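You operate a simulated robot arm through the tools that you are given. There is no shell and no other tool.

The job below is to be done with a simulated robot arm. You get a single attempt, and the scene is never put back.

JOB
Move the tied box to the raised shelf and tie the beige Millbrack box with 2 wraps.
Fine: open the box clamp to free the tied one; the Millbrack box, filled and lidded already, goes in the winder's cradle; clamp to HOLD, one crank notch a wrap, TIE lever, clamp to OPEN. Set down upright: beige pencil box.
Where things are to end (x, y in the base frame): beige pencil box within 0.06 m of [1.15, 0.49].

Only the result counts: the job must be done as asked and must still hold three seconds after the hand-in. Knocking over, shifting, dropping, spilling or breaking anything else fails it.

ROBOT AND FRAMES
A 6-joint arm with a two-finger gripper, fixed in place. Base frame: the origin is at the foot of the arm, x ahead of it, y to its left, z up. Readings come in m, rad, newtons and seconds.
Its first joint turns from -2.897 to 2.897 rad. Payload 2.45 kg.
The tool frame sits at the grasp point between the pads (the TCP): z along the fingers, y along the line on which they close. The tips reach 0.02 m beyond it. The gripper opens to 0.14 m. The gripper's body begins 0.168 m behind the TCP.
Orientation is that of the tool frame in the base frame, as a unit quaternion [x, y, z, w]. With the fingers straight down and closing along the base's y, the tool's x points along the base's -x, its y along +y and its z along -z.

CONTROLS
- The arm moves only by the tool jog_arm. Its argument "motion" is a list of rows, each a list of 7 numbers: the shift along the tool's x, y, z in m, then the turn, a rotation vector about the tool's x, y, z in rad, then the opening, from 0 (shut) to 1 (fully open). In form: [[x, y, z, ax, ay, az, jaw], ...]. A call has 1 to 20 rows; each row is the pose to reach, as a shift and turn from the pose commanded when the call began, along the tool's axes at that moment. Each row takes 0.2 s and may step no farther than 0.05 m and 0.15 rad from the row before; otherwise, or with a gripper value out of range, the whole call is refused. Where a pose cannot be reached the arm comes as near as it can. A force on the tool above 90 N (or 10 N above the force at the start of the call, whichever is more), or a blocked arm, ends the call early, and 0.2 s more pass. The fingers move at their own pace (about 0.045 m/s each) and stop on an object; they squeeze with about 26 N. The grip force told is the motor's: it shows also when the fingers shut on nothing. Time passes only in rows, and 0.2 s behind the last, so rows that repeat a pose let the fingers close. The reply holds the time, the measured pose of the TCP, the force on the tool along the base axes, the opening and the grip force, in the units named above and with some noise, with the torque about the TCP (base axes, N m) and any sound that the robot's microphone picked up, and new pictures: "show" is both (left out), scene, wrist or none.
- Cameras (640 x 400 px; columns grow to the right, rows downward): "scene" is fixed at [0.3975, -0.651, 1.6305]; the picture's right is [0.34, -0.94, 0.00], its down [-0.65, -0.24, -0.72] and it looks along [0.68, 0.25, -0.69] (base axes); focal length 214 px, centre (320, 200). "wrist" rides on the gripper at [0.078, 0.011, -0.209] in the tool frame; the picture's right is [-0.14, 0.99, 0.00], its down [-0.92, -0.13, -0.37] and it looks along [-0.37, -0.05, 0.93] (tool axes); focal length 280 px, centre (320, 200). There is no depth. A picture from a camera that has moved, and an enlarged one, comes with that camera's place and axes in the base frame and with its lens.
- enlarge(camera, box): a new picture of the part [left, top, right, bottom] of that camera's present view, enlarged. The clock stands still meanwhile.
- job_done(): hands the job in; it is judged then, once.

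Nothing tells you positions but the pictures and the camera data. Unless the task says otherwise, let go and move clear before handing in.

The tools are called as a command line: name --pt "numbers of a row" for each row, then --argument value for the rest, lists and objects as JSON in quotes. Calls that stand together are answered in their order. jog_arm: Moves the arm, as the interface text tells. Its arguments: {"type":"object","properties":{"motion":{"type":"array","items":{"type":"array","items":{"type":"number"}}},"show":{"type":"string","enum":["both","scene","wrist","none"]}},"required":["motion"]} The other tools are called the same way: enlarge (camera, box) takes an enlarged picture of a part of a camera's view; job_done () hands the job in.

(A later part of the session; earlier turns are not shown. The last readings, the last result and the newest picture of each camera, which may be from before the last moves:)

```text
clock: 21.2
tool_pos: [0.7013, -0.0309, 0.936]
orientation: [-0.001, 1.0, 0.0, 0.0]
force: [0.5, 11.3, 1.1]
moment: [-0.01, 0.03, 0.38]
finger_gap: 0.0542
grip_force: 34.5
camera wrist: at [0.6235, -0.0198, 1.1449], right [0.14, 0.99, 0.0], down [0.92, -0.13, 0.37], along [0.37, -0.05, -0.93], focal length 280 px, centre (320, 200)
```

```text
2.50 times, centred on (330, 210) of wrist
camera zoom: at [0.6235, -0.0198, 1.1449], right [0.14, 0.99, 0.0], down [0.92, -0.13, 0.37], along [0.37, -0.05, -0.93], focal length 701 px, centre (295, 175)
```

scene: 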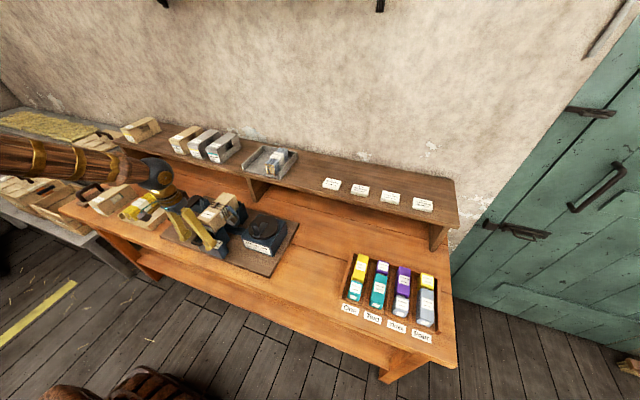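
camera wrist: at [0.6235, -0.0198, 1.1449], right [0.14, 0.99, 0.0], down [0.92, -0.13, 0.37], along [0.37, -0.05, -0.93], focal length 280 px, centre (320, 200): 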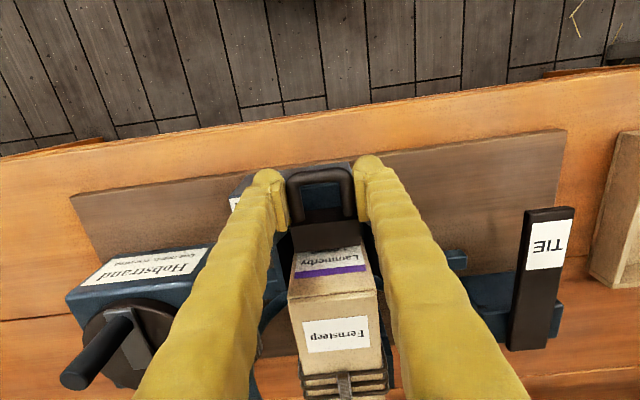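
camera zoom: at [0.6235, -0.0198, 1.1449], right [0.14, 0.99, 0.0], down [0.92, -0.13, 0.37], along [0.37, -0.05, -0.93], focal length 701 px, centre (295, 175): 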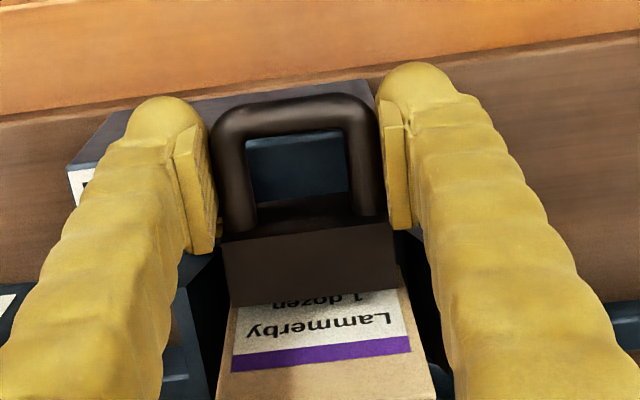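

The grip on the loop is firm at a gap of 0.054. I'll pull toward me, to the OPEN side.

jog_arm --pt "0.005 0.001 0 0 0 0 0.2" --pt "0.01 0.001 0 0 0 0 0.2" --pt "0.015 0.001 0 0 0 0 0.2" --pt "0.02 0.001 0 0 0 0 0.2" --pt "0.02 0.001 0 0 0 0 0.2" --show "wrist"

enlarge --camera "wrist" --box '[220, 130, 440, 290]'

enlarge --camera "scene" --box '[170, 190, 270, 270]'

```text
clock: 22.4
tool_pos: [0.6822, -0.0312, 0.939]
orientation: [0.0, 1.0, -0.001, 0.0]
force: [12.2, -72.2, -19.6]
moment: [-0.35, -0.22, 0.11]
finger_gap: 0.0545
grip_force: 45.1
camera wrist: at [0.6043, -0.0192, 1.1471], right [0.14, 0.99, 0.0], down [0.92, -0.13, 0.37], along [0.37, -0.05, -0.93], focal length 280 px, centre (320, 200)
```

wrist: 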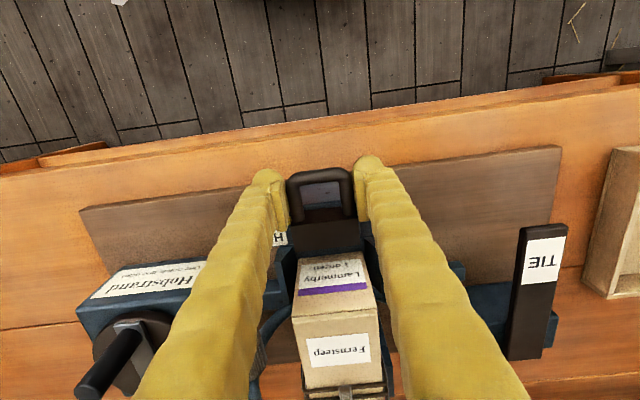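

```text
2.50 times, centred on (330, 210) of wrist
camera zoom: at [0.6043, -0.0192, 1.1471], right [0.14, 0.99, 0.0], down [0.92, -0.13, 0.37], along [0.37, -0.05, -0.93], focal length 701 px, centre (295, 175)
```

zoom: 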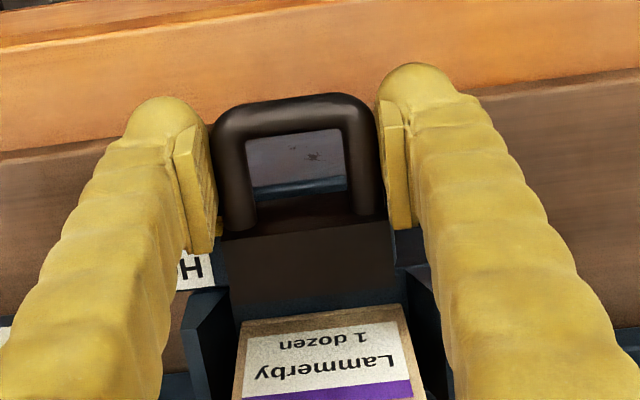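

```text
5.00 times, centred on (220, 230) of scene
camera zoom: at [0.3975, -0.651, 1.6305], right [0.34, -0.94, 0.0], down [-0.65, -0.24, -0.72], along [0.68, 0.25, -0.69], focal length 1072 px, centre (820, 50)
```

zoom: 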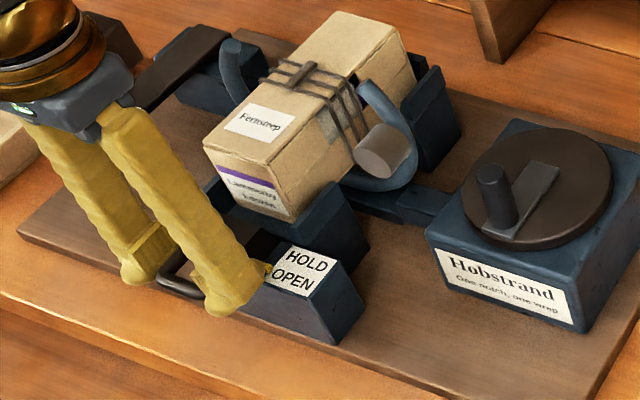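

The clamp slides with me and the pointer is between the marks. I'll ease off the sideways load and keep pulling.

jog_arm --pt "0.003 -0.001 0 0 0 0 0.2" --pt "0.007 -0.001 0 0 0 0 0.2" --pt "0.011 -0.001 0 0 0 0 0.2" --pt "0.015 -0.001 0 0 0 0 0.2" --pt "0.015 -0.001 0 0 0 0 0.2" --show "wrist"

enlarge --camera "scene" --box '[170, 190, 270, 270]'

```text
clock: 23.6
tool_pos: [0.6648, -0.0293, 0.9361]
orientation: [-0.001, 1.0, 0.0, -0.003]
force: [0.2, -44.1, -11.1]
moment: [-0.01, 0.14, -0.57]
finger_gap: 0.057
grip_force: 21.7
camera wrist: at [0.5878, -0.0182, 1.1455], right [0.14, 0.99, 0.0], down [0.92, -0.13, 0.36], along [0.36, -0.05, -0.93], focal length 280 px, centre (320, 200)
```

wrist: 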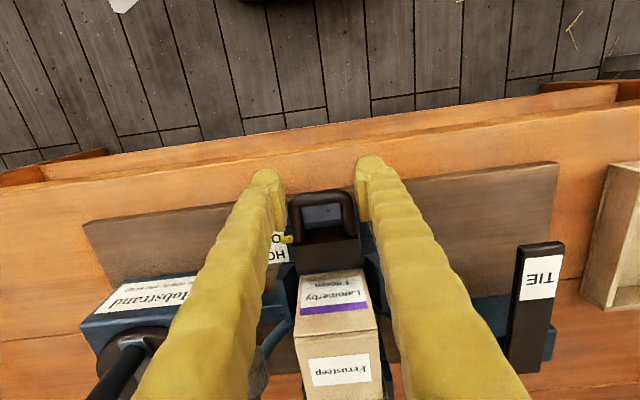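

```text
5.00 times, centred on (220, 230) of scene
camera zoom: at [0.3975, -0.651, 1.6305], right [0.34, -0.94, 0.0], down [-0.65, -0.24, -0.72], along [0.68, 0.25, -0.69], focal length 1072 px, centre (820, 50)
```

zoom: 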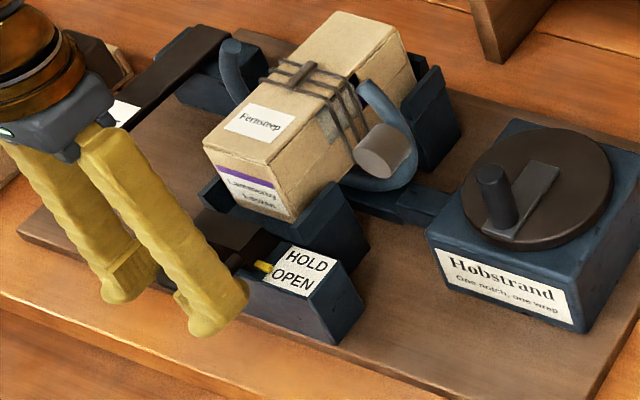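

The pointer now lines up with OPEN and the slider seems to be at its stop. I'll release, rise and check.

jog_arm --pt "0 0 0 0 0 0 0.7" --pt "0 0 0 0 0 0 0.7" --pt "0 0 -0.04 0 0 0 0.7" --pt "0 0 -0.08 0 0 0 0.7" --pt "0 0 -0.12 0 0 0 0.7" --pt "0.02 0 -0.16 0 0 0 0.7" --pt "0.02 0 -0.16 0 0 0 0.7"

enlarge --camera "scene" --box '[170, 190, 270, 270]'

enlarge --camera "wrist" --box '[220, 180, 440, 340]'

```text
clock: 25.2
tool_pos: [0.6464, -0.0296, 1.0969]
orientation: [0.0, 1.0, 0.0, 0.0]
force: [0.4, -1.1, -0.9]
moment: [0.0, 0.01, 0.01]
finger_gap: 0.0979
grip_force: 0.1
camera wrist: at [0.5683, -0.0184, 1.3065], right [0.14, 0.99, 0.0], down [0.92, -0.13, 0.37], along [0.37, -0.05, -0.93], focal length 280 px, centre (320, 200)
```

scene: 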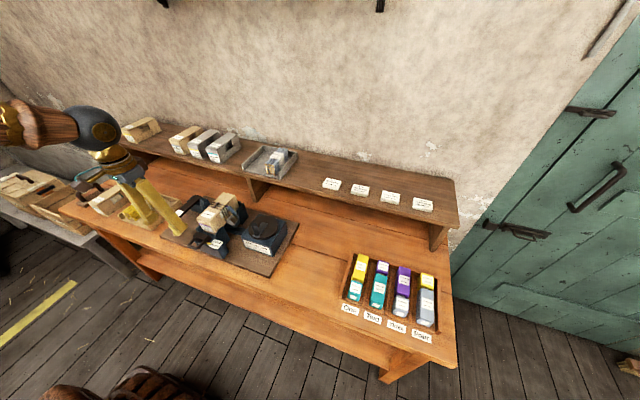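
wrist: 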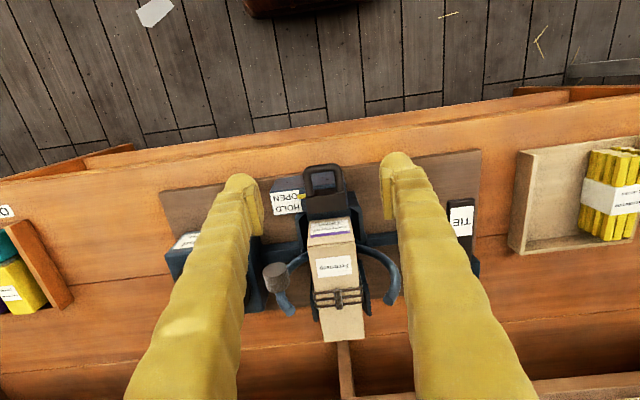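

```text
5.00 times, centred on (220, 230) of scene
camera zoom: at [0.3975, -0.651, 1.6305], right [0.34, -0.94, 0.0], down [-0.65, -0.24, -0.72], along [0.68, 0.25, -0.69], focal length 1072 px, centre (820, 50)
```

zoom: 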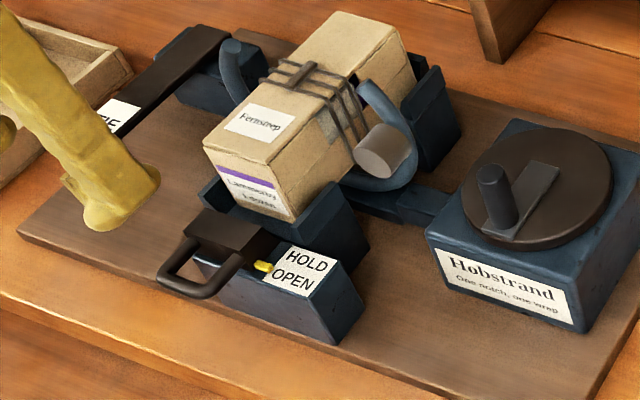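

```text
2.50 times, centred on (330, 260) of wrist
camera zoom: at [0.5683, -0.0184, 1.3065], right [0.14, 0.99, 0.0], down [0.92, -0.13, 0.37], along [0.37, -0.05, -0.93], focal length 701 px, centre (295, 50)
```

zoom: 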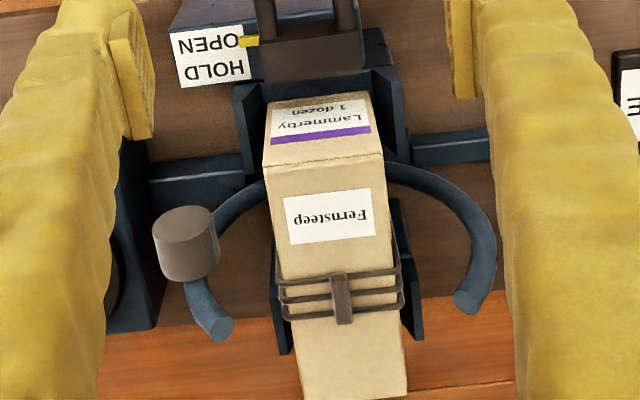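

The clamp reads OPEN and the box is free. I'll look closely at the cradle walls and ring so I can plan the grip.

enlarge --camera "scene" --box '[205, 185, 265, 245]'

enlarge --camera "wrist" --box '[255, 190, 415, 330]'

enlarge --camera "scene" --box '[235, 205, 295, 255]'

enlarge --camera "scene" --box '[170, 180, 230, 230]'

```text
6.67 times, centred on (235, 215) of scene
camera zoom: at [0.3975, -0.651, 1.6305], right [0.34, -0.94, 0.0], down [-0.65, -0.24, -0.72], along [0.68, 0.25, -0.69], focal length 1430 px, centre (887, 100)
```

zoom: 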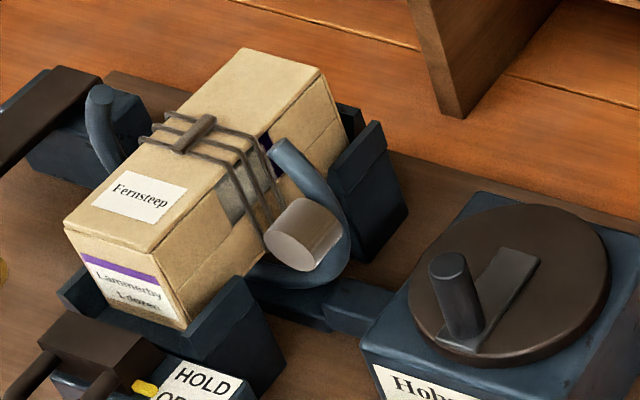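

```text
2.86 times, centred on (335, 260) of wrist
camera zoom: at [0.5683, -0.0184, 1.3065], right [0.14, 0.99, 0.0], down [0.92, -0.13, 0.37], along [0.37, -0.05, -0.93], focal length 801 px, centre (277, 29)
```

zoom: 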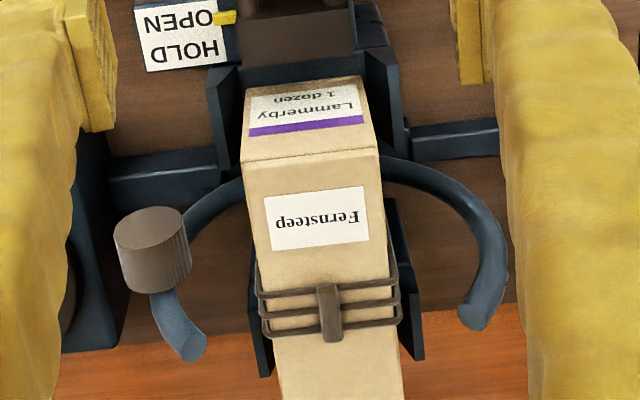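

```text
8.00 times, centred on (265, 230) of scene
camera zoom: at [0.3975, -0.651, 1.6305], right [0.34, -0.94, 0.0], down [-0.65, -0.24, -0.72], along [0.68, 0.25, -0.69], focal length 1716 px, centre (760, -40)
```

zoom: 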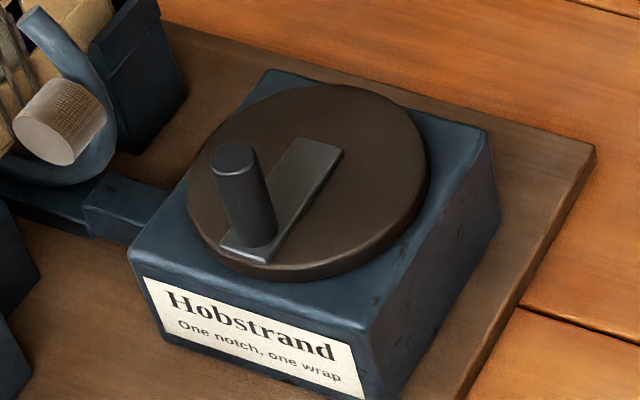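

```text
8.00 times, centred on (200, 205) of scene
camera zoom: at [0.3975, -0.651, 1.6305], right [0.34, -0.94, 0.0], down [-0.65, -0.24, -0.72], along [0.68, 0.25, -0.69], focal length 1716 px, centre (1280, 160)
```

zoom: 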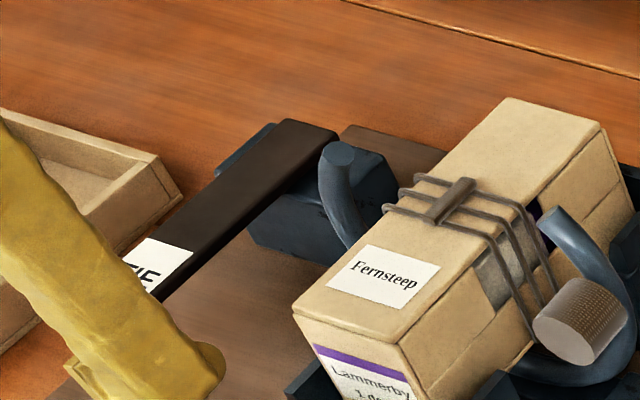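

The cradle walls reach only to about z 0.93 and the box top is 0.993, so I can grip its front half with a tilted tool, clear of the ring. I'll tilt now and go to a pre-grasp pose.

jog_arm --pt "0 0 -0.01 0 -0.14 0 0.6" --pt "0 0 -0.02 0 -0.28 0 0.6" --pt "0 0 -0.03 0 -0.42 0 0.6" --pt "0 0 -0.03 0 -0.56 0 0.6" --pt "0 0 -0.03 0 -0.7 0 0.6" --pt "0 0 -0.03 0 -0.7 0 0.6" --show "none"

jog_arm --pt "-0.005 0 0.033 0 0 0 0.6" --pt "-0.01 0 0.067 0 0 0 0.6" --pt "-0.014 -0.001 0.1 0 0 0 0.6" --pt "-0.014 -0.001 0.1 0 0 0 0.6"

enlarge --camera "wrist" --box '[220, 80, 440, 240]'

enlarge --camera "scene" --box '[150, 150, 270, 250]'

```text
clock: 26.6
tool_pos: [0.6468, -0.0286, 1.1274]
orientation: [-0.001, 0.939, 0.001, 0.344]
force: [0.0, -0.2, 0.4]
moment: [0.02, -0.01, 0.02]
finger_gap: 0.0838
grip_force: 0.1
```

```text
clock: 27.6
tool_pos: [0.7211, -0.0293, 1.0587]
orientation: [0.0, 0.939, 0.001, 0.343]
force: [-0.6, -0.6, 0.3]
moment: [0.02, -0.01, -0.03]
finger_gap: 0.0838
grip_force: 0.1
camera wrist: at [0.5272, -0.0195, 1.1691], right [0.1, 0.99, 0.09], down [0.47, -0.13, 0.88], along [0.88, -0.05, -0.48], focal length 280 px, centre (320, 200)
```

scene: 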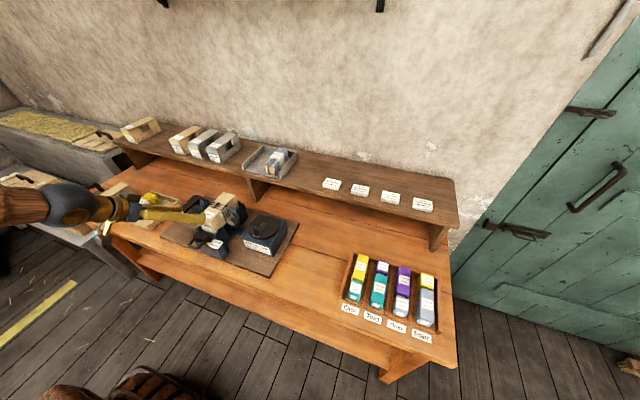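
wrist: 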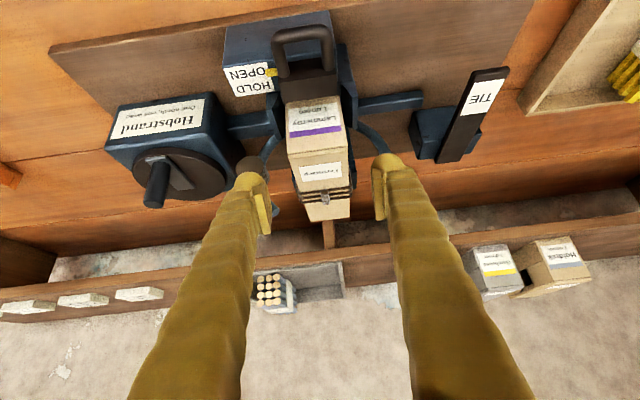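

```text
2.50 times, centred on (330, 160) of wrist
camera zoom: at [0.5272, -0.0195, 1.1691], right [0.1, 0.99, 0.09], down [0.47, -0.13, 0.88], along [0.88, -0.05, -0.48], focal length 701 px, centre (295, 300)
```

zoom: 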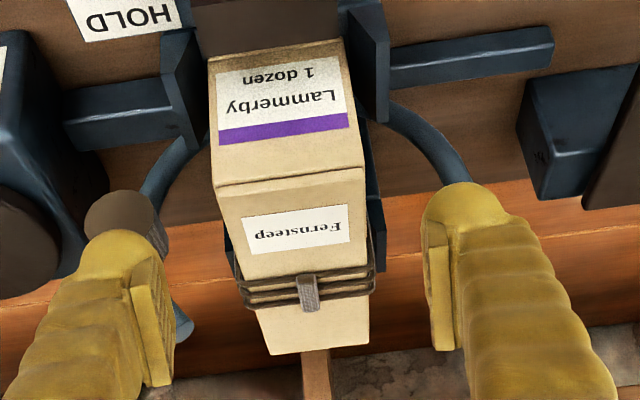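

```text
4.00 times, centred on (210, 200) of scene
camera zoom: at [0.3975, -0.651, 1.6305], right [0.34, -0.94, 0.0], down [-0.65, -0.24, -0.72], along [0.68, 0.25, -0.69], focal length 858 px, centre (760, 200)
```

zoom: 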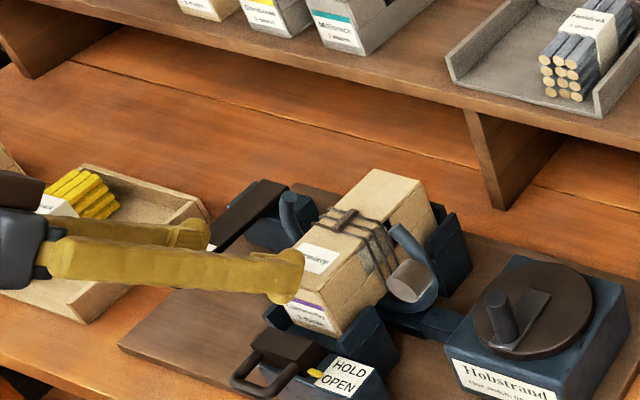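

The fingers are centred on the box, so I'll advance along the tool axis to the grasp point and check it before closing.

jog_arm --pt "0 -0.001 0.035 0 0 0 0.6" --pt "0 -0.001 0.07 0 0 0 0.6" --pt "0 -0.001 0.1 0 0 0 0.6" --pt "0 -0.001 0.121 0 0 0 0.6" --pt "0 -0.001 0.121 0 0 0 0.6"

enlarge --camera "scene" --box '[180, 170, 270, 245]'

enlarge --camera "wrist" --box '[220, 80, 440, 240]'

```text
clock: 28.8
tool_pos: [0.799, -0.0297, 0.9681]
orientation: [-0.017, 0.939, -0.006, 0.342]
force: [0.3, -0.2, -0.1]
moment: [0.04, 0.09, -0.05]
finger_gap: 0.0841
grip_force: 0.1
camera wrist: at [0.605, -0.0216, 1.0772], right [0.08, 0.99, 0.07], down [0.47, -0.1, 0.88], along [0.88, -0.04, -0.48], focal length 280 px, centre (320, 200)
```

scene: 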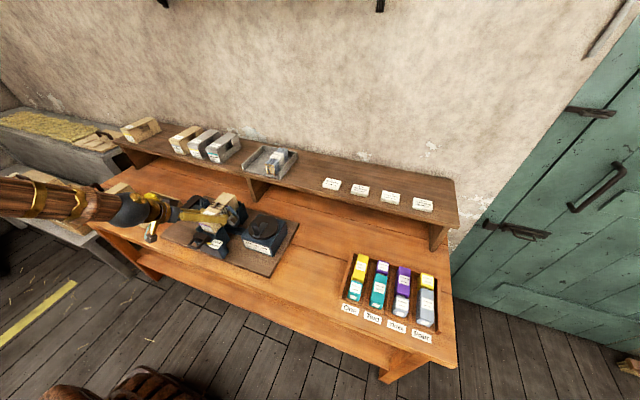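
wrist: 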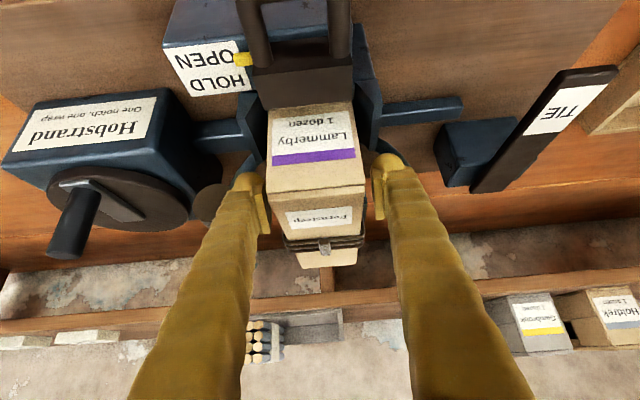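

```text
5.33 times, centred on (225, 208) of scene
camera zoom: at [0.3975, -0.651, 1.6305], right [0.34, -0.94, 0.0], down [-0.65, -0.24, -0.72], along [0.68, 0.25, -0.69], focal length 1144 px, centre (827, 160)
```

zoom: 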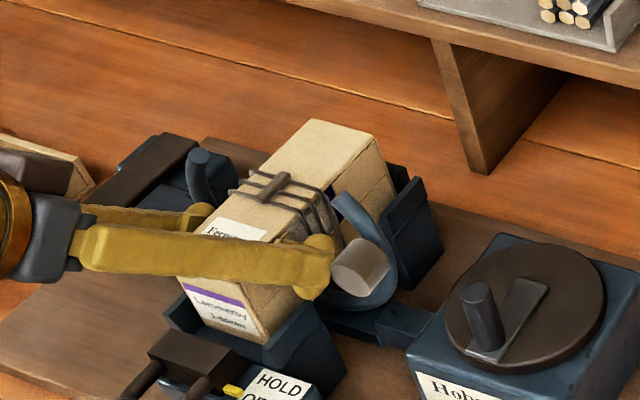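

```text
2.50 times, centred on (330, 160) of wrist
camera zoom: at [0.605, -0.0216, 1.0772], right [0.08, 0.99, 0.07], down [0.47, -0.1, 0.88], along [0.88, -0.04, -0.48], focal length 701 px, centre (295, 300)
```

zoom: 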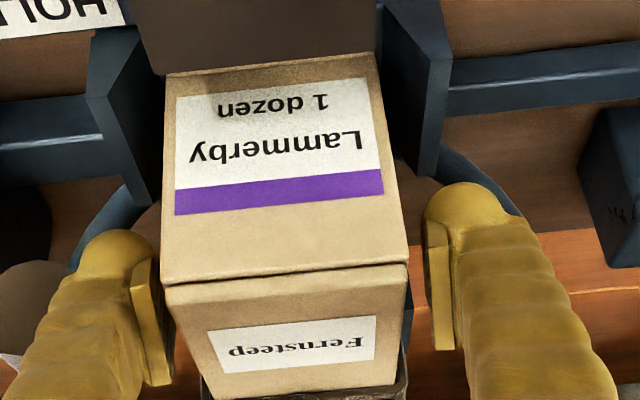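

No contact, but the wrist is slightly off its commanded orientation, which suggests a joint limit at this tilt. I'll reduce the tilt a little in place, with the fingers staying alongside the box, and see if it recovers.

jog_arm --pt "0 0 0 0 0.075 0 0.6" --pt "0 0 0 0 0.15 0 0.6" --pt "0 0 0 0 0.15 0 0.6" --show "wrist"

```text
clock: 29.6
tool_pos: [0.8058, -0.0106, 0.9731]
orientation: [-0.011, 0.944, 0.028, 0.328]
force: [0.7, -3.0, 0.8]
moment: [-0.07, -0.01, 0.04]
finger_gap: 0.0862
grip_force: 1.5
out of reach, approached as far as the arm can: row 1, 2
camera wrist: at [0.6166, -0.0129, 1.0891], right [0.07, 0.99, 0.13], down [0.5, -0.15, 0.85], along [0.86, 0.01, -0.51], focal length 280 px, centre (320, 200)
```

wrist: 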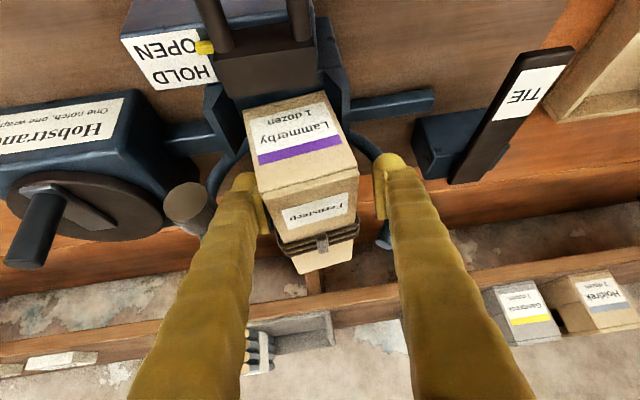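

The arm couldn't reach that pose and drifted sideways, lightly touching the box. I'll check the state before moving again.

enlarge --camera "scene" --box '[180, 170, 270, 245]'

enlarge --camera "wrist" --box '[220, 80, 440, 240]'

enlarge --camera "scene" --box '[0, 120, 240, 280]'

```text
5.33 times, centred on (225, 208) of scene
camera zoom: at [0.3975, -0.651, 1.6305], right [0.34, -0.94, 0.0], down [-0.65, -0.24, -0.72], along [0.68, 0.25, -0.69], focal length 1144 px, centre (827, 160)
```

zoom: 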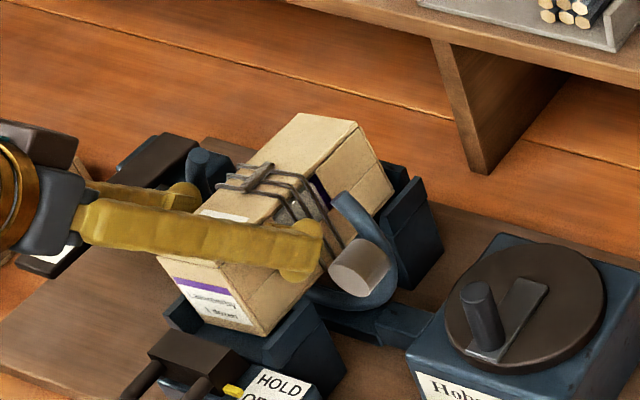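

```text
2.50 times, centred on (330, 160) of wrist
camera zoom: at [0.6166, -0.0129, 1.0891], right [0.07, 0.99, 0.13], down [0.5, -0.15, 0.85], along [0.86, 0.01, -0.51], focal length 701 px, centre (295, 300)
```

zoom: 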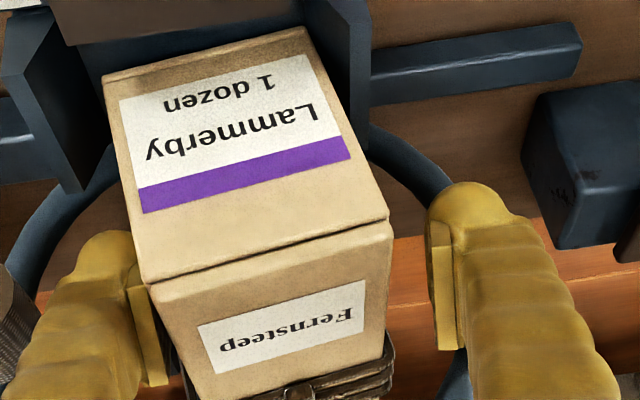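

```text
2.50 times, centred on (120, 200) of scene
camera zoom: at [0.3975, -0.651, 1.6305], right [0.34, -0.94, 0.0], down [-0.65, -0.24, -0.72], along [0.68, 0.25, -0.69], focal length 536 px, centre (820, 200)
```

zoom: 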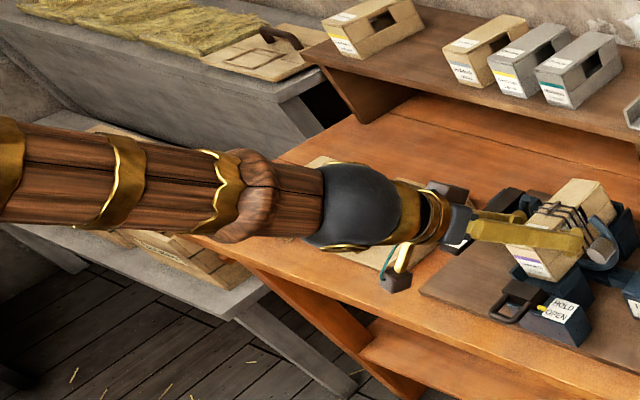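

The forearm lined up with the tool axis, a wrist singularity, and the finger nudged the box, so it now sits tipped in the cradle. I'll back straight up and then straighten the tool.

jog_arm --pt "-0.0131 0 -0.0213 0 0 0 0.6" --pt "-0.0261 0 -0.0426 0 0 0 0.6" --pt "-0.0392 0 -0.0639 0 0 0 0.6" --pt "-0.0523 0 -0.0853 0 0 0 0.6" --pt "-0.0653 0 -0.1066 0 0 0 0.6" --pt "-0.0653 0 -0.1066 0 0 0 0.6"

enlarge --camera "scene" --box '[180, 170, 270, 245]'

```text
clock: 31.0
tool_pos: [0.7979, -0.0313, 1.0915]
orientation: [-0.001, 0.962, 0.0, 0.272]
force: [-0.4, 0.7, 0.3]
moment: [0.0, 0.0, -0.01]
finger_gap: 0.0838
grip_force: 0.0
out of reach, approached as far as the arm can: row 1
camera wrist: at [0.6227, -0.0209, 1.2297], right [0.12, 0.99, 0.07], down [0.59, -0.13, 0.8], along [0.8, -0.05, -0.6], focal length 280 px, centre (320, 200)
```

scene: 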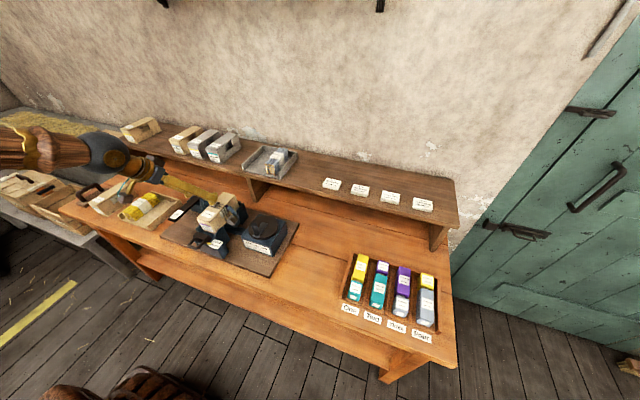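
wrist: 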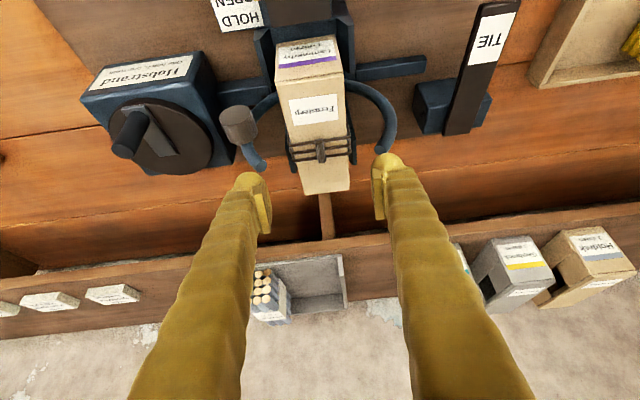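

```text
5.33 times, centred on (225, 208) of scene
camera zoom: at [0.3975, -0.651, 1.6305], right [0.34, -0.94, 0.0], down [-0.65, -0.24, -0.72], along [0.68, 0.25, -0.69], focal length 1144 px, centre (827, 160)
```

zoom: 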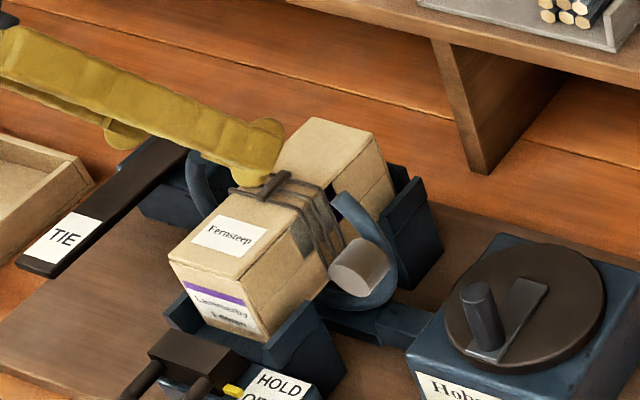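

The arm recovered to its exact pose. I'll check how the box is sitting now.

enlarge --camera "wrist" --box '[230, 20, 400, 200]'

enlarge --camera "scene" --box '[195, 185, 265, 240]'

```text
2.22 times, centred on (315, 110) of wrist
camera zoom: at [0.6227, -0.0209, 1.2297], right [0.12, 0.99, 0.07], down [0.59, -0.13, 0.8], along [0.8, -0.05, -0.6], focal length 623 px, centre (331, 400)
```

zoom: 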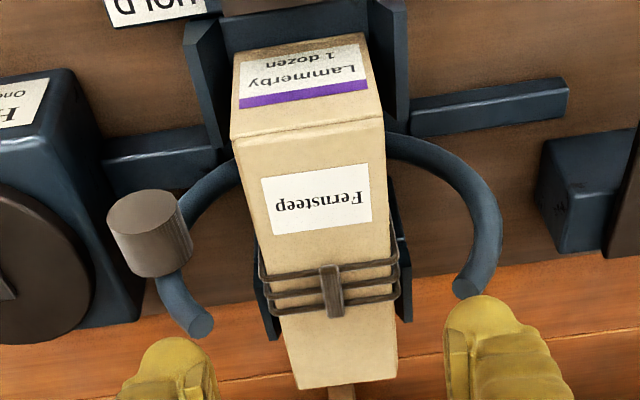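

```text
7.27 times, centred on (230, 212) of scene
camera zoom: at [0.3975, -0.651, 1.6305], right [0.34, -0.94, 0.0], down [-0.65, -0.24, -0.72], along [0.68, 0.25, -0.69], focal length 1560 px, centre (974, 109)
```

zoom: 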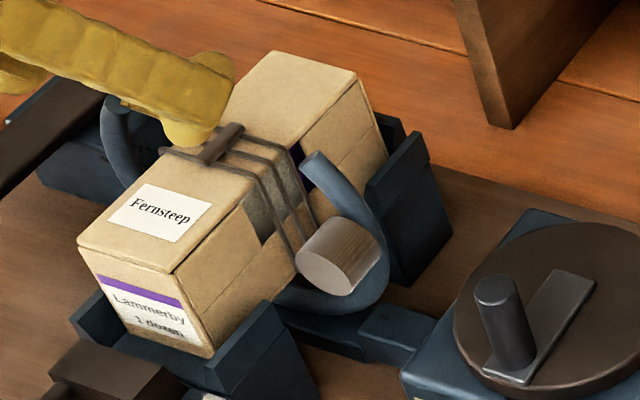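

The box has settled back level in the cradle, centred on about y -0.028. I'll now test whether the shelf spot can be reached with a smaller tilt (0.4 rad), which would keep the pick well away from the singularity.

jog_arm --pt "-0.013 0 -0.021 0 0.075 0 0.6" --pt "-0.026 0 -0.0426 0 0.15 0 0.6" --pt "-0.026 0 -0.0426 0 0.15 0 0.6" --show "none"

jog_arm --pt "-0.0156 0 -0.0369 0 0 0 0.6" --pt "-0.0311 0 -0.0737 0 0 0 0.6" --pt "-0.0467 0 -0.1106 0 0 0 0.6" --pt "-0.0622 0 -0.1474 0 0 0 0.6" --pt "-0.0823 0.0417 -0.1389 0 0 0 0.6" --pt "-0.1024 0.0833 -0.1304 0 0 0 0.6" --pt "-0.1225 0.125 -0.1219 0 0 0 0.6" --pt "-0.1426 0.1667 -0.1134 0 0 0 0.6" --pt "-0.1627 0.2083 -0.1049 0 0 0 0.6" --pt "-0.1828 0.25 -0.0964 0 0 0 0.6" --pt "-0.203 0.2917 -0.088 0 0 0 0.6" --pt "-0.2231 0.3333 -0.0795 0 0 0 0.6" --pt "-0.2432 0.375 -0.071 0 0 0 0.6" --pt "-0.2633 0.4167 -0.0625 0 0 0 0.6" --pt "-0.2834 0.4583 -0.054 0 0 0 0.6" --pt "-0.3035 0.5 -0.0455 0 0 0 0.6" --pt "-0.3035 0.5 -0.0455 0 0 0 0.6" --show "wrist"

```text
clock: 31.8
tool_pos: [0.7983, -0.03, 1.1434]
orientation: [-0.001, 0.98, 0.0, 0.198]
force: [-0.2, 0.1, -0.7]
moment: [0.0, 0.0, -0.01]
finger_gap: 0.0836
grip_force: 0.0
```

```text
clock: 35.4
tool_pos: [1.0618, 0.4711, 1.2999]
orientation: [0.001, 0.98, 0.0, 0.199]
force: [0.3, -0.6, 0.4]
moment: [0.03, 0.01, 0.0]
finger_gap: 0.0836
grip_force: 0.1
camera wrist: at [0.9078, 0.4803, 1.4625], right [0.13, 0.99, 0.05], down [0.7, -0.13, 0.7], along [0.7, -0.05, -0.71], focal length 280 px, centre (320, 200)
```

wrist: 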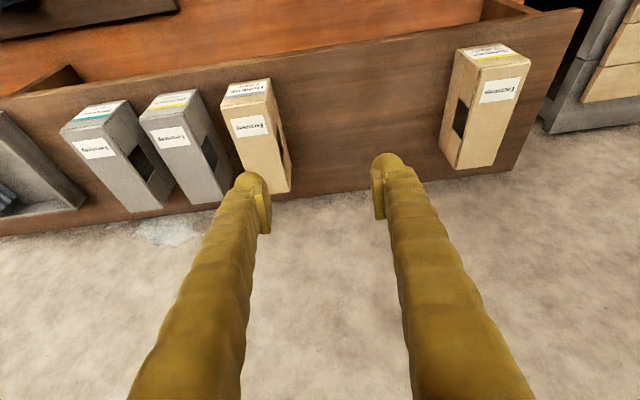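

Reach still holds with the smaller tilt. I'll test the lower height at y 0.50, clear of the Holdrek box.

jog_arm --pt "0 0.03 0 0 0 0 0.6" --pt "0.012 0.03 0.044 0 0 0 0.6" --pt "0.0235 0.03 0.0878 0 0 0 0.6" --pt "0.035 0.03 0.132 0 0 0 0.6" --pt "0.047 0.03 0.1755 0 0 0 0.6" --pt "0.047 0.03 0.1755 0 0 0 0.6"

enlarge --camera "scene" --box '[50, 60, 250, 200]'

```text
clock: 36.8
tool_pos: [1.0857, 0.5004, 1.1241]
orientation: [0.0, 0.98, 0.0, 0.198]
force: [0.7, 0.2, 0.1]
moment: [-0.01, -0.01, -0.01]
finger_gap: 0.0839
grip_force: 0.0
camera wrist: at [0.9332, 0.5103, 1.2858], right [0.13, 0.99, 0.05], down [0.7, -0.13, 0.7], along [0.7, -0.05, -0.71], focal length 280 px, centre (320, 200)
```

scene: 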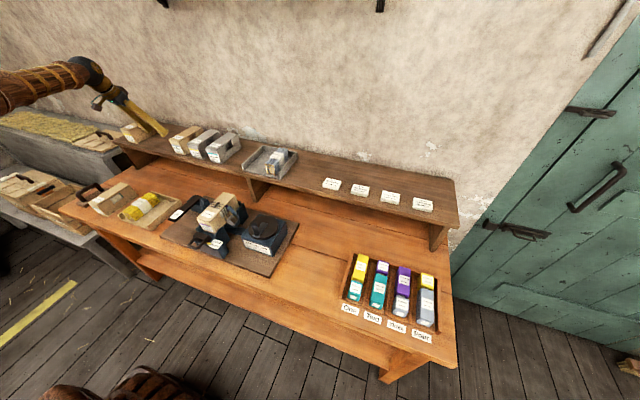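
wrist: 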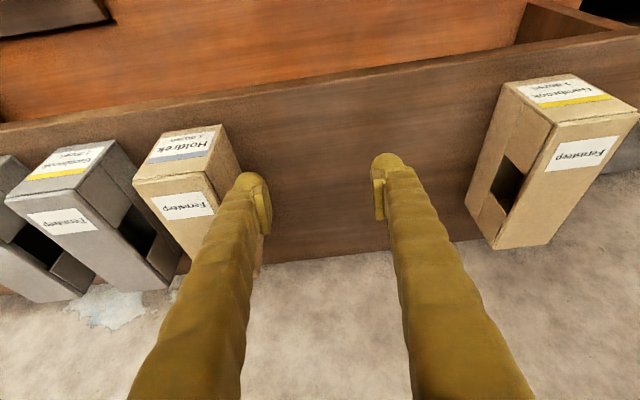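

```text
2.86 times, centred on (150, 130) of scene
camera zoom: at [0.3975, -0.651, 1.6305], right [0.34, -0.94, 0.0], down [-0.65, -0.24, -0.72], along [0.68, 0.25, -0.69], focal length 613 px, centre (806, 400)
```

zoom: 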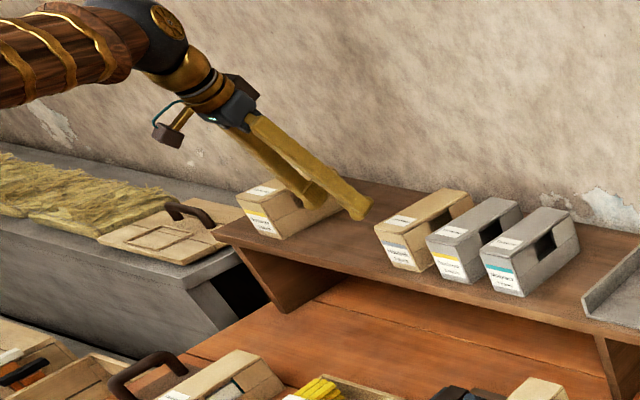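

The 0.4 tilt reaches the placing pose with no trouble. Now I'll go back above the tied box, keeping this tilt.

jog_arm --pt "-0.0175 0 -0.0415 0 0 0 0.6" --pt "-0.035 0 -0.083 0 0 0 0.6" --pt "-0.0525 0 -0.1244 0 0 0 0.6" --pt "-0.07 0 -0.1658 0 0 0 0.6" --pt "-0.0498 -0.0406 -0.1743 0 0 0 0.6" --pt "-0.0296 -0.0812 -0.1829 0 0 0 0.6" --pt "-0.0094 -0.1218 -0.1914 0 0 0 0.6" --pt "0.0108 -0.1624 -0.1999 0 0 0 0.6" --pt "0.031 -0.203 -0.2085 0 0 0 0.6" --pt "0.0512 -0.2436 -0.217 0 0 0 0.6" --pt "0.0714 -0.2842 -0.2255 0 0 0 0.6" --pt "0.0916 -0.3248 -0.234 0 0 0 0.6" --pt "0.1118 -0.3654 -0.2426 0 0 0 0.6" --pt "0.132 -0.406 -0.2511 0 0 0 0.6" --pt "0.1522 -0.4466 -0.2596 0 0 0 0.6" --pt "0.1724 -0.4872 -0.2682 0 0 0 0.6" --pt "0.1926 -0.5285 -0.2767 0 0 0 0.6" --pt "0.1926 -0.5285 -0.2767 0 0 0 0.6" --show "none"

jog_arm --pt "0.0175 0 0.0415 0 0 0 0.6" --pt "0.035 0 0.083 0 0 0 0.6" --pt "0.0525 0 0.1244 0 0 0 0.6" --pt "0.07 0 0.1658 0 0 0 0.6" --pt "0.0895 0 0.212 0 0 0 0.6" --pt "0.0895 0 0.212 0 0 0 0.6"

enlarge --camera "wrist" --box '[220, 40, 440, 240]'

enlarge --camera "scene" --box '[170, 160, 270, 240]'

```text
clock: 40.6
tool_pos: [0.8019, -0.0283, 1.302]
orientation: [0.001, 0.98, -0.001, 0.198]
force: [-0.3, -0.2, -0.1]
moment: [-0.03, -0.02, 0.01]
finger_gap: 0.0839
grip_force: 0.1
```

```text
refused: row 5 steps farther than a row can; nothing moved
```

```text
2.00 times, centred on (330, 140) of wrist
camera zoom: at [0.6486, -0.0184, 1.4638], right [0.13, 0.99, 0.05], down [0.7, -0.13, 0.7], along [0.7, -0.05, -0.71], focal length 561 px, centre (300, 320)
```

zoom: 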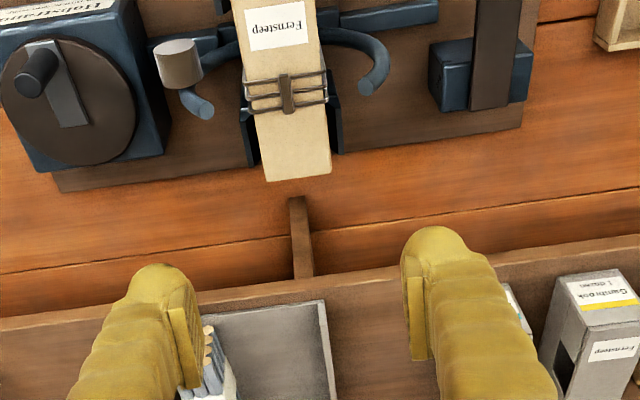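

```text
5.00 times, centred on (220, 200) of scene
camera zoom: at [0.3975, -0.651, 1.6305], right [0.34, -0.94, 0.0], down [-0.65, -0.24, -0.72], along [0.68, 0.25, -0.69], focal length 1072 px, centre (820, 200)
```

zoom: 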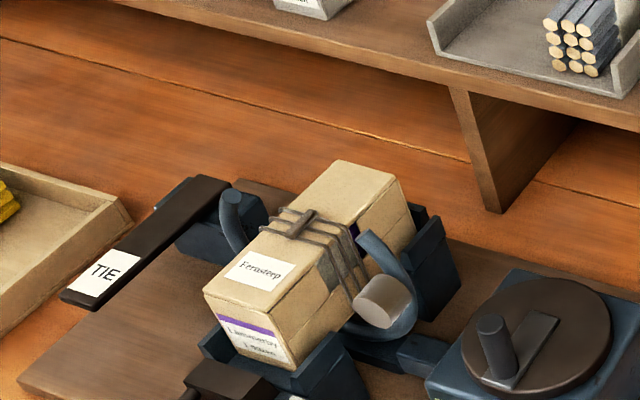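

The box looks properly seated. I'll redo the descent with smaller steps.

jog_arm --pt "0.0175 0 0.0415 0 0 0 0.6" --pt "0.035 0 0.083 0 0 0 0.6" --pt "0.0525 0 0.1244 0 0 0 0.6" --pt "0.07 0 0.1658 0 0 0 0.6" --pt "0.08 0 0.19 0 0 0 0.6" --pt "0.0902 0 0.2137 0 0 0 0.6" --pt "0.0902 0 0.2137 0 0 0 0.6"

enlarge --camera "wrist" --box '[220, 40, 440, 240]'

enlarge --camera "scene" --box '[170, 160, 270, 240]'

```text
clock: 42.2
tool_pos: [0.7983, -0.029, 1.0699]
orientation: [0.0, 0.98, 0.0, 0.198]
force: [0.2, -0.1, -0.3]
moment: [0.0, 0.01, -0.01]
finger_gap: 0.0843
grip_force: 0.1
camera wrist: at [0.6455, -0.0188, 1.2326], right [0.13, 0.99, 0.05], down [0.7, -0.13, 0.7], along [0.7, -0.05, -0.71], focal length 280 px, centre (320, 200)
```

scene: 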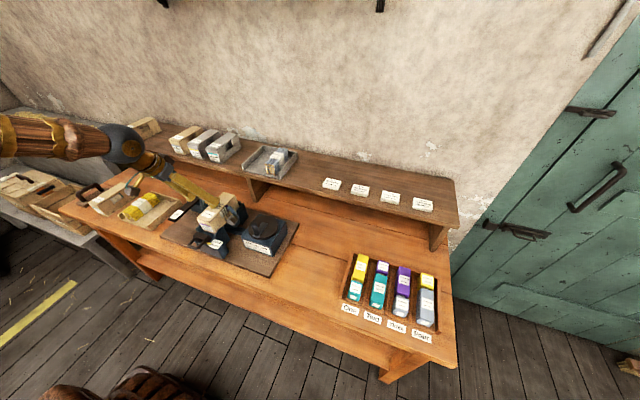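
wrist: 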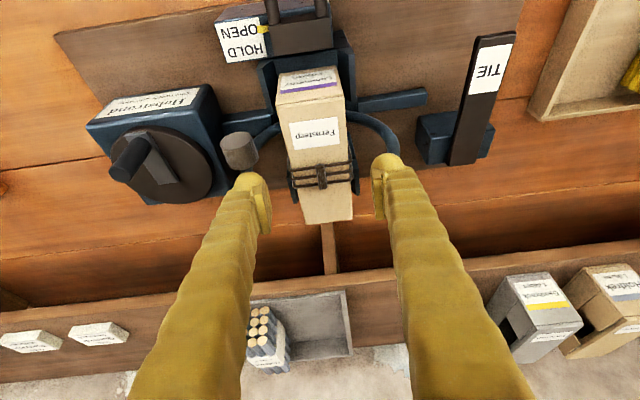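

```text
2.00 times, centred on (330, 140) of wrist
camera zoom: at [0.6455, -0.0188, 1.2326], right [0.13, 0.99, 0.05], down [0.7, -0.13, 0.7], along [0.7, -0.05, -0.71], focal length 561 px, centre (300, 320)
```

zoom: 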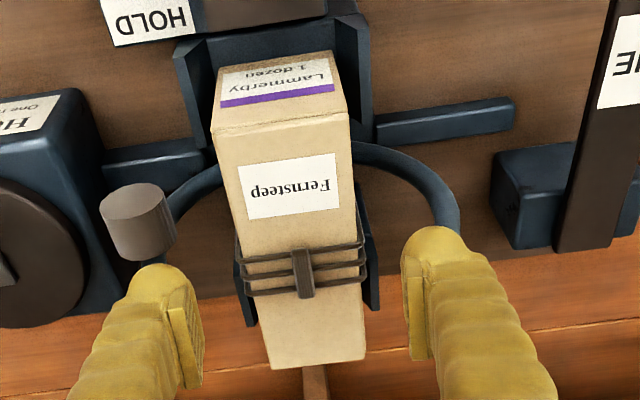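

```text
5.00 times, centred on (220, 200) of scene
camera zoom: at [0.3975, -0.651, 1.6305], right [0.34, -0.94, 0.0], down [-0.65, -0.24, -0.72], along [0.68, 0.25, -0.69], focal length 1072 px, centre (820, 200)
```

zoom: 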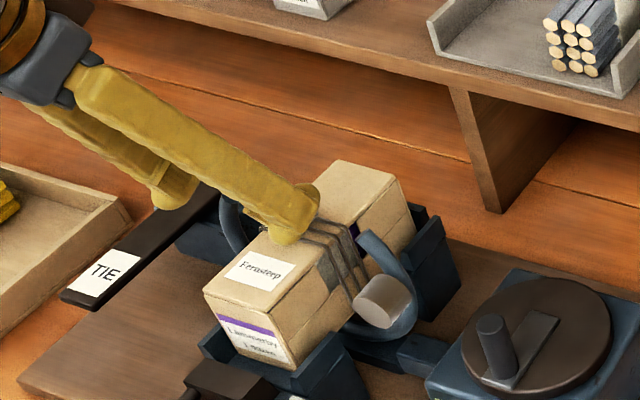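

The box centreline is y -0.029 and the tool is aligned with it. I'll descend to the grasp height.

jog_arm --pt "0.0125 0 0.032 0 0 0 0.6" --pt "0.0255 0 0.064 0 0 0 0.6" --pt "0.038 0 0.0955 0 0 0 0.6" --pt "0.038 0 0.0955 0 0 0 0.6"

enlarge --camera "wrist" --box '[220, 40, 440, 240]'

enlarge --camera "scene" --box '[170, 160, 270, 240]'

```text
clock: 43.2
tool_pos: [0.802, -0.0309, 0.9688]
orientation: [0.0, 0.98, 0.0, 0.198]
force: [-0.5, 0.5, 0.2]
moment: [0.02, -0.01, 0.03]
finger_gap: 0.0841
grip_force: 0.1
camera wrist: at [0.648, -0.0198, 1.1301], right [0.13, 0.99, 0.05], down [0.7, -0.13, 0.7], along [0.7, -0.05, -0.71], focal length 280 px, centre (320, 200)
```

scene: 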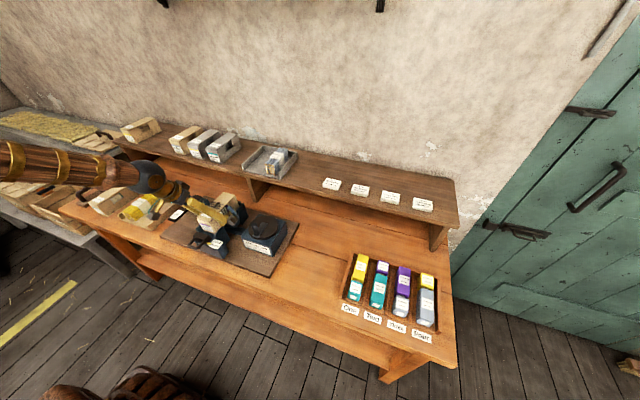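
wrist: 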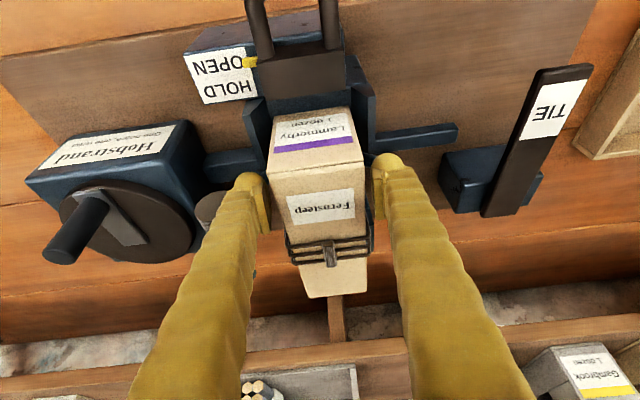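

```text
2.00 times, centred on (330, 140) of wrist
camera zoom: at [0.648, -0.0198, 1.1301], right [0.13, 0.99, 0.05], down [0.7, -0.13, 0.7], along [0.7, -0.05, -0.71], focal length 561 px, centre (300, 320)
```

zoom: 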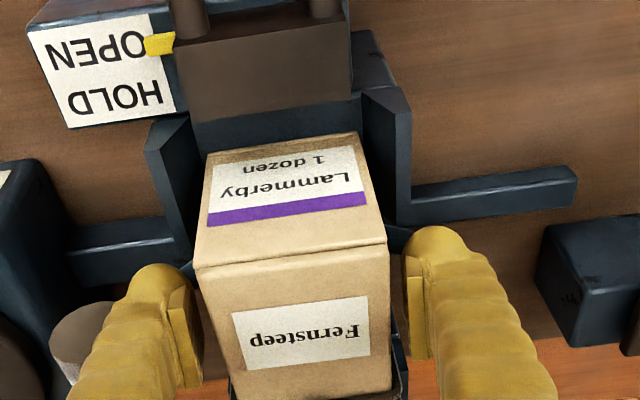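

```text
5.00 times, centred on (220, 200) of scene
camera zoom: at [0.3975, -0.651, 1.6305], right [0.34, -0.94, 0.0], down [-0.65, -0.24, -0.72], along [0.68, 0.25, -0.69], focal length 1072 px, centre (820, 200)
```

zoom: 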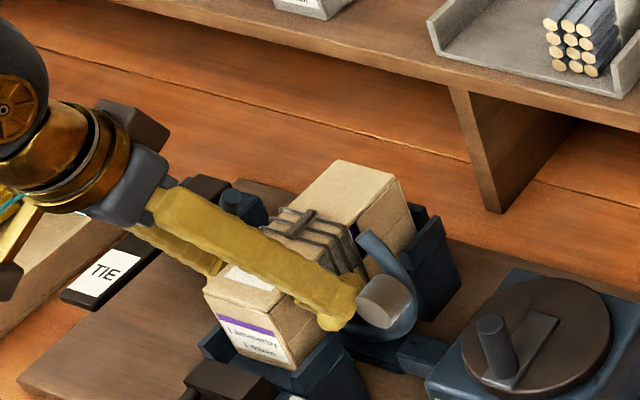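

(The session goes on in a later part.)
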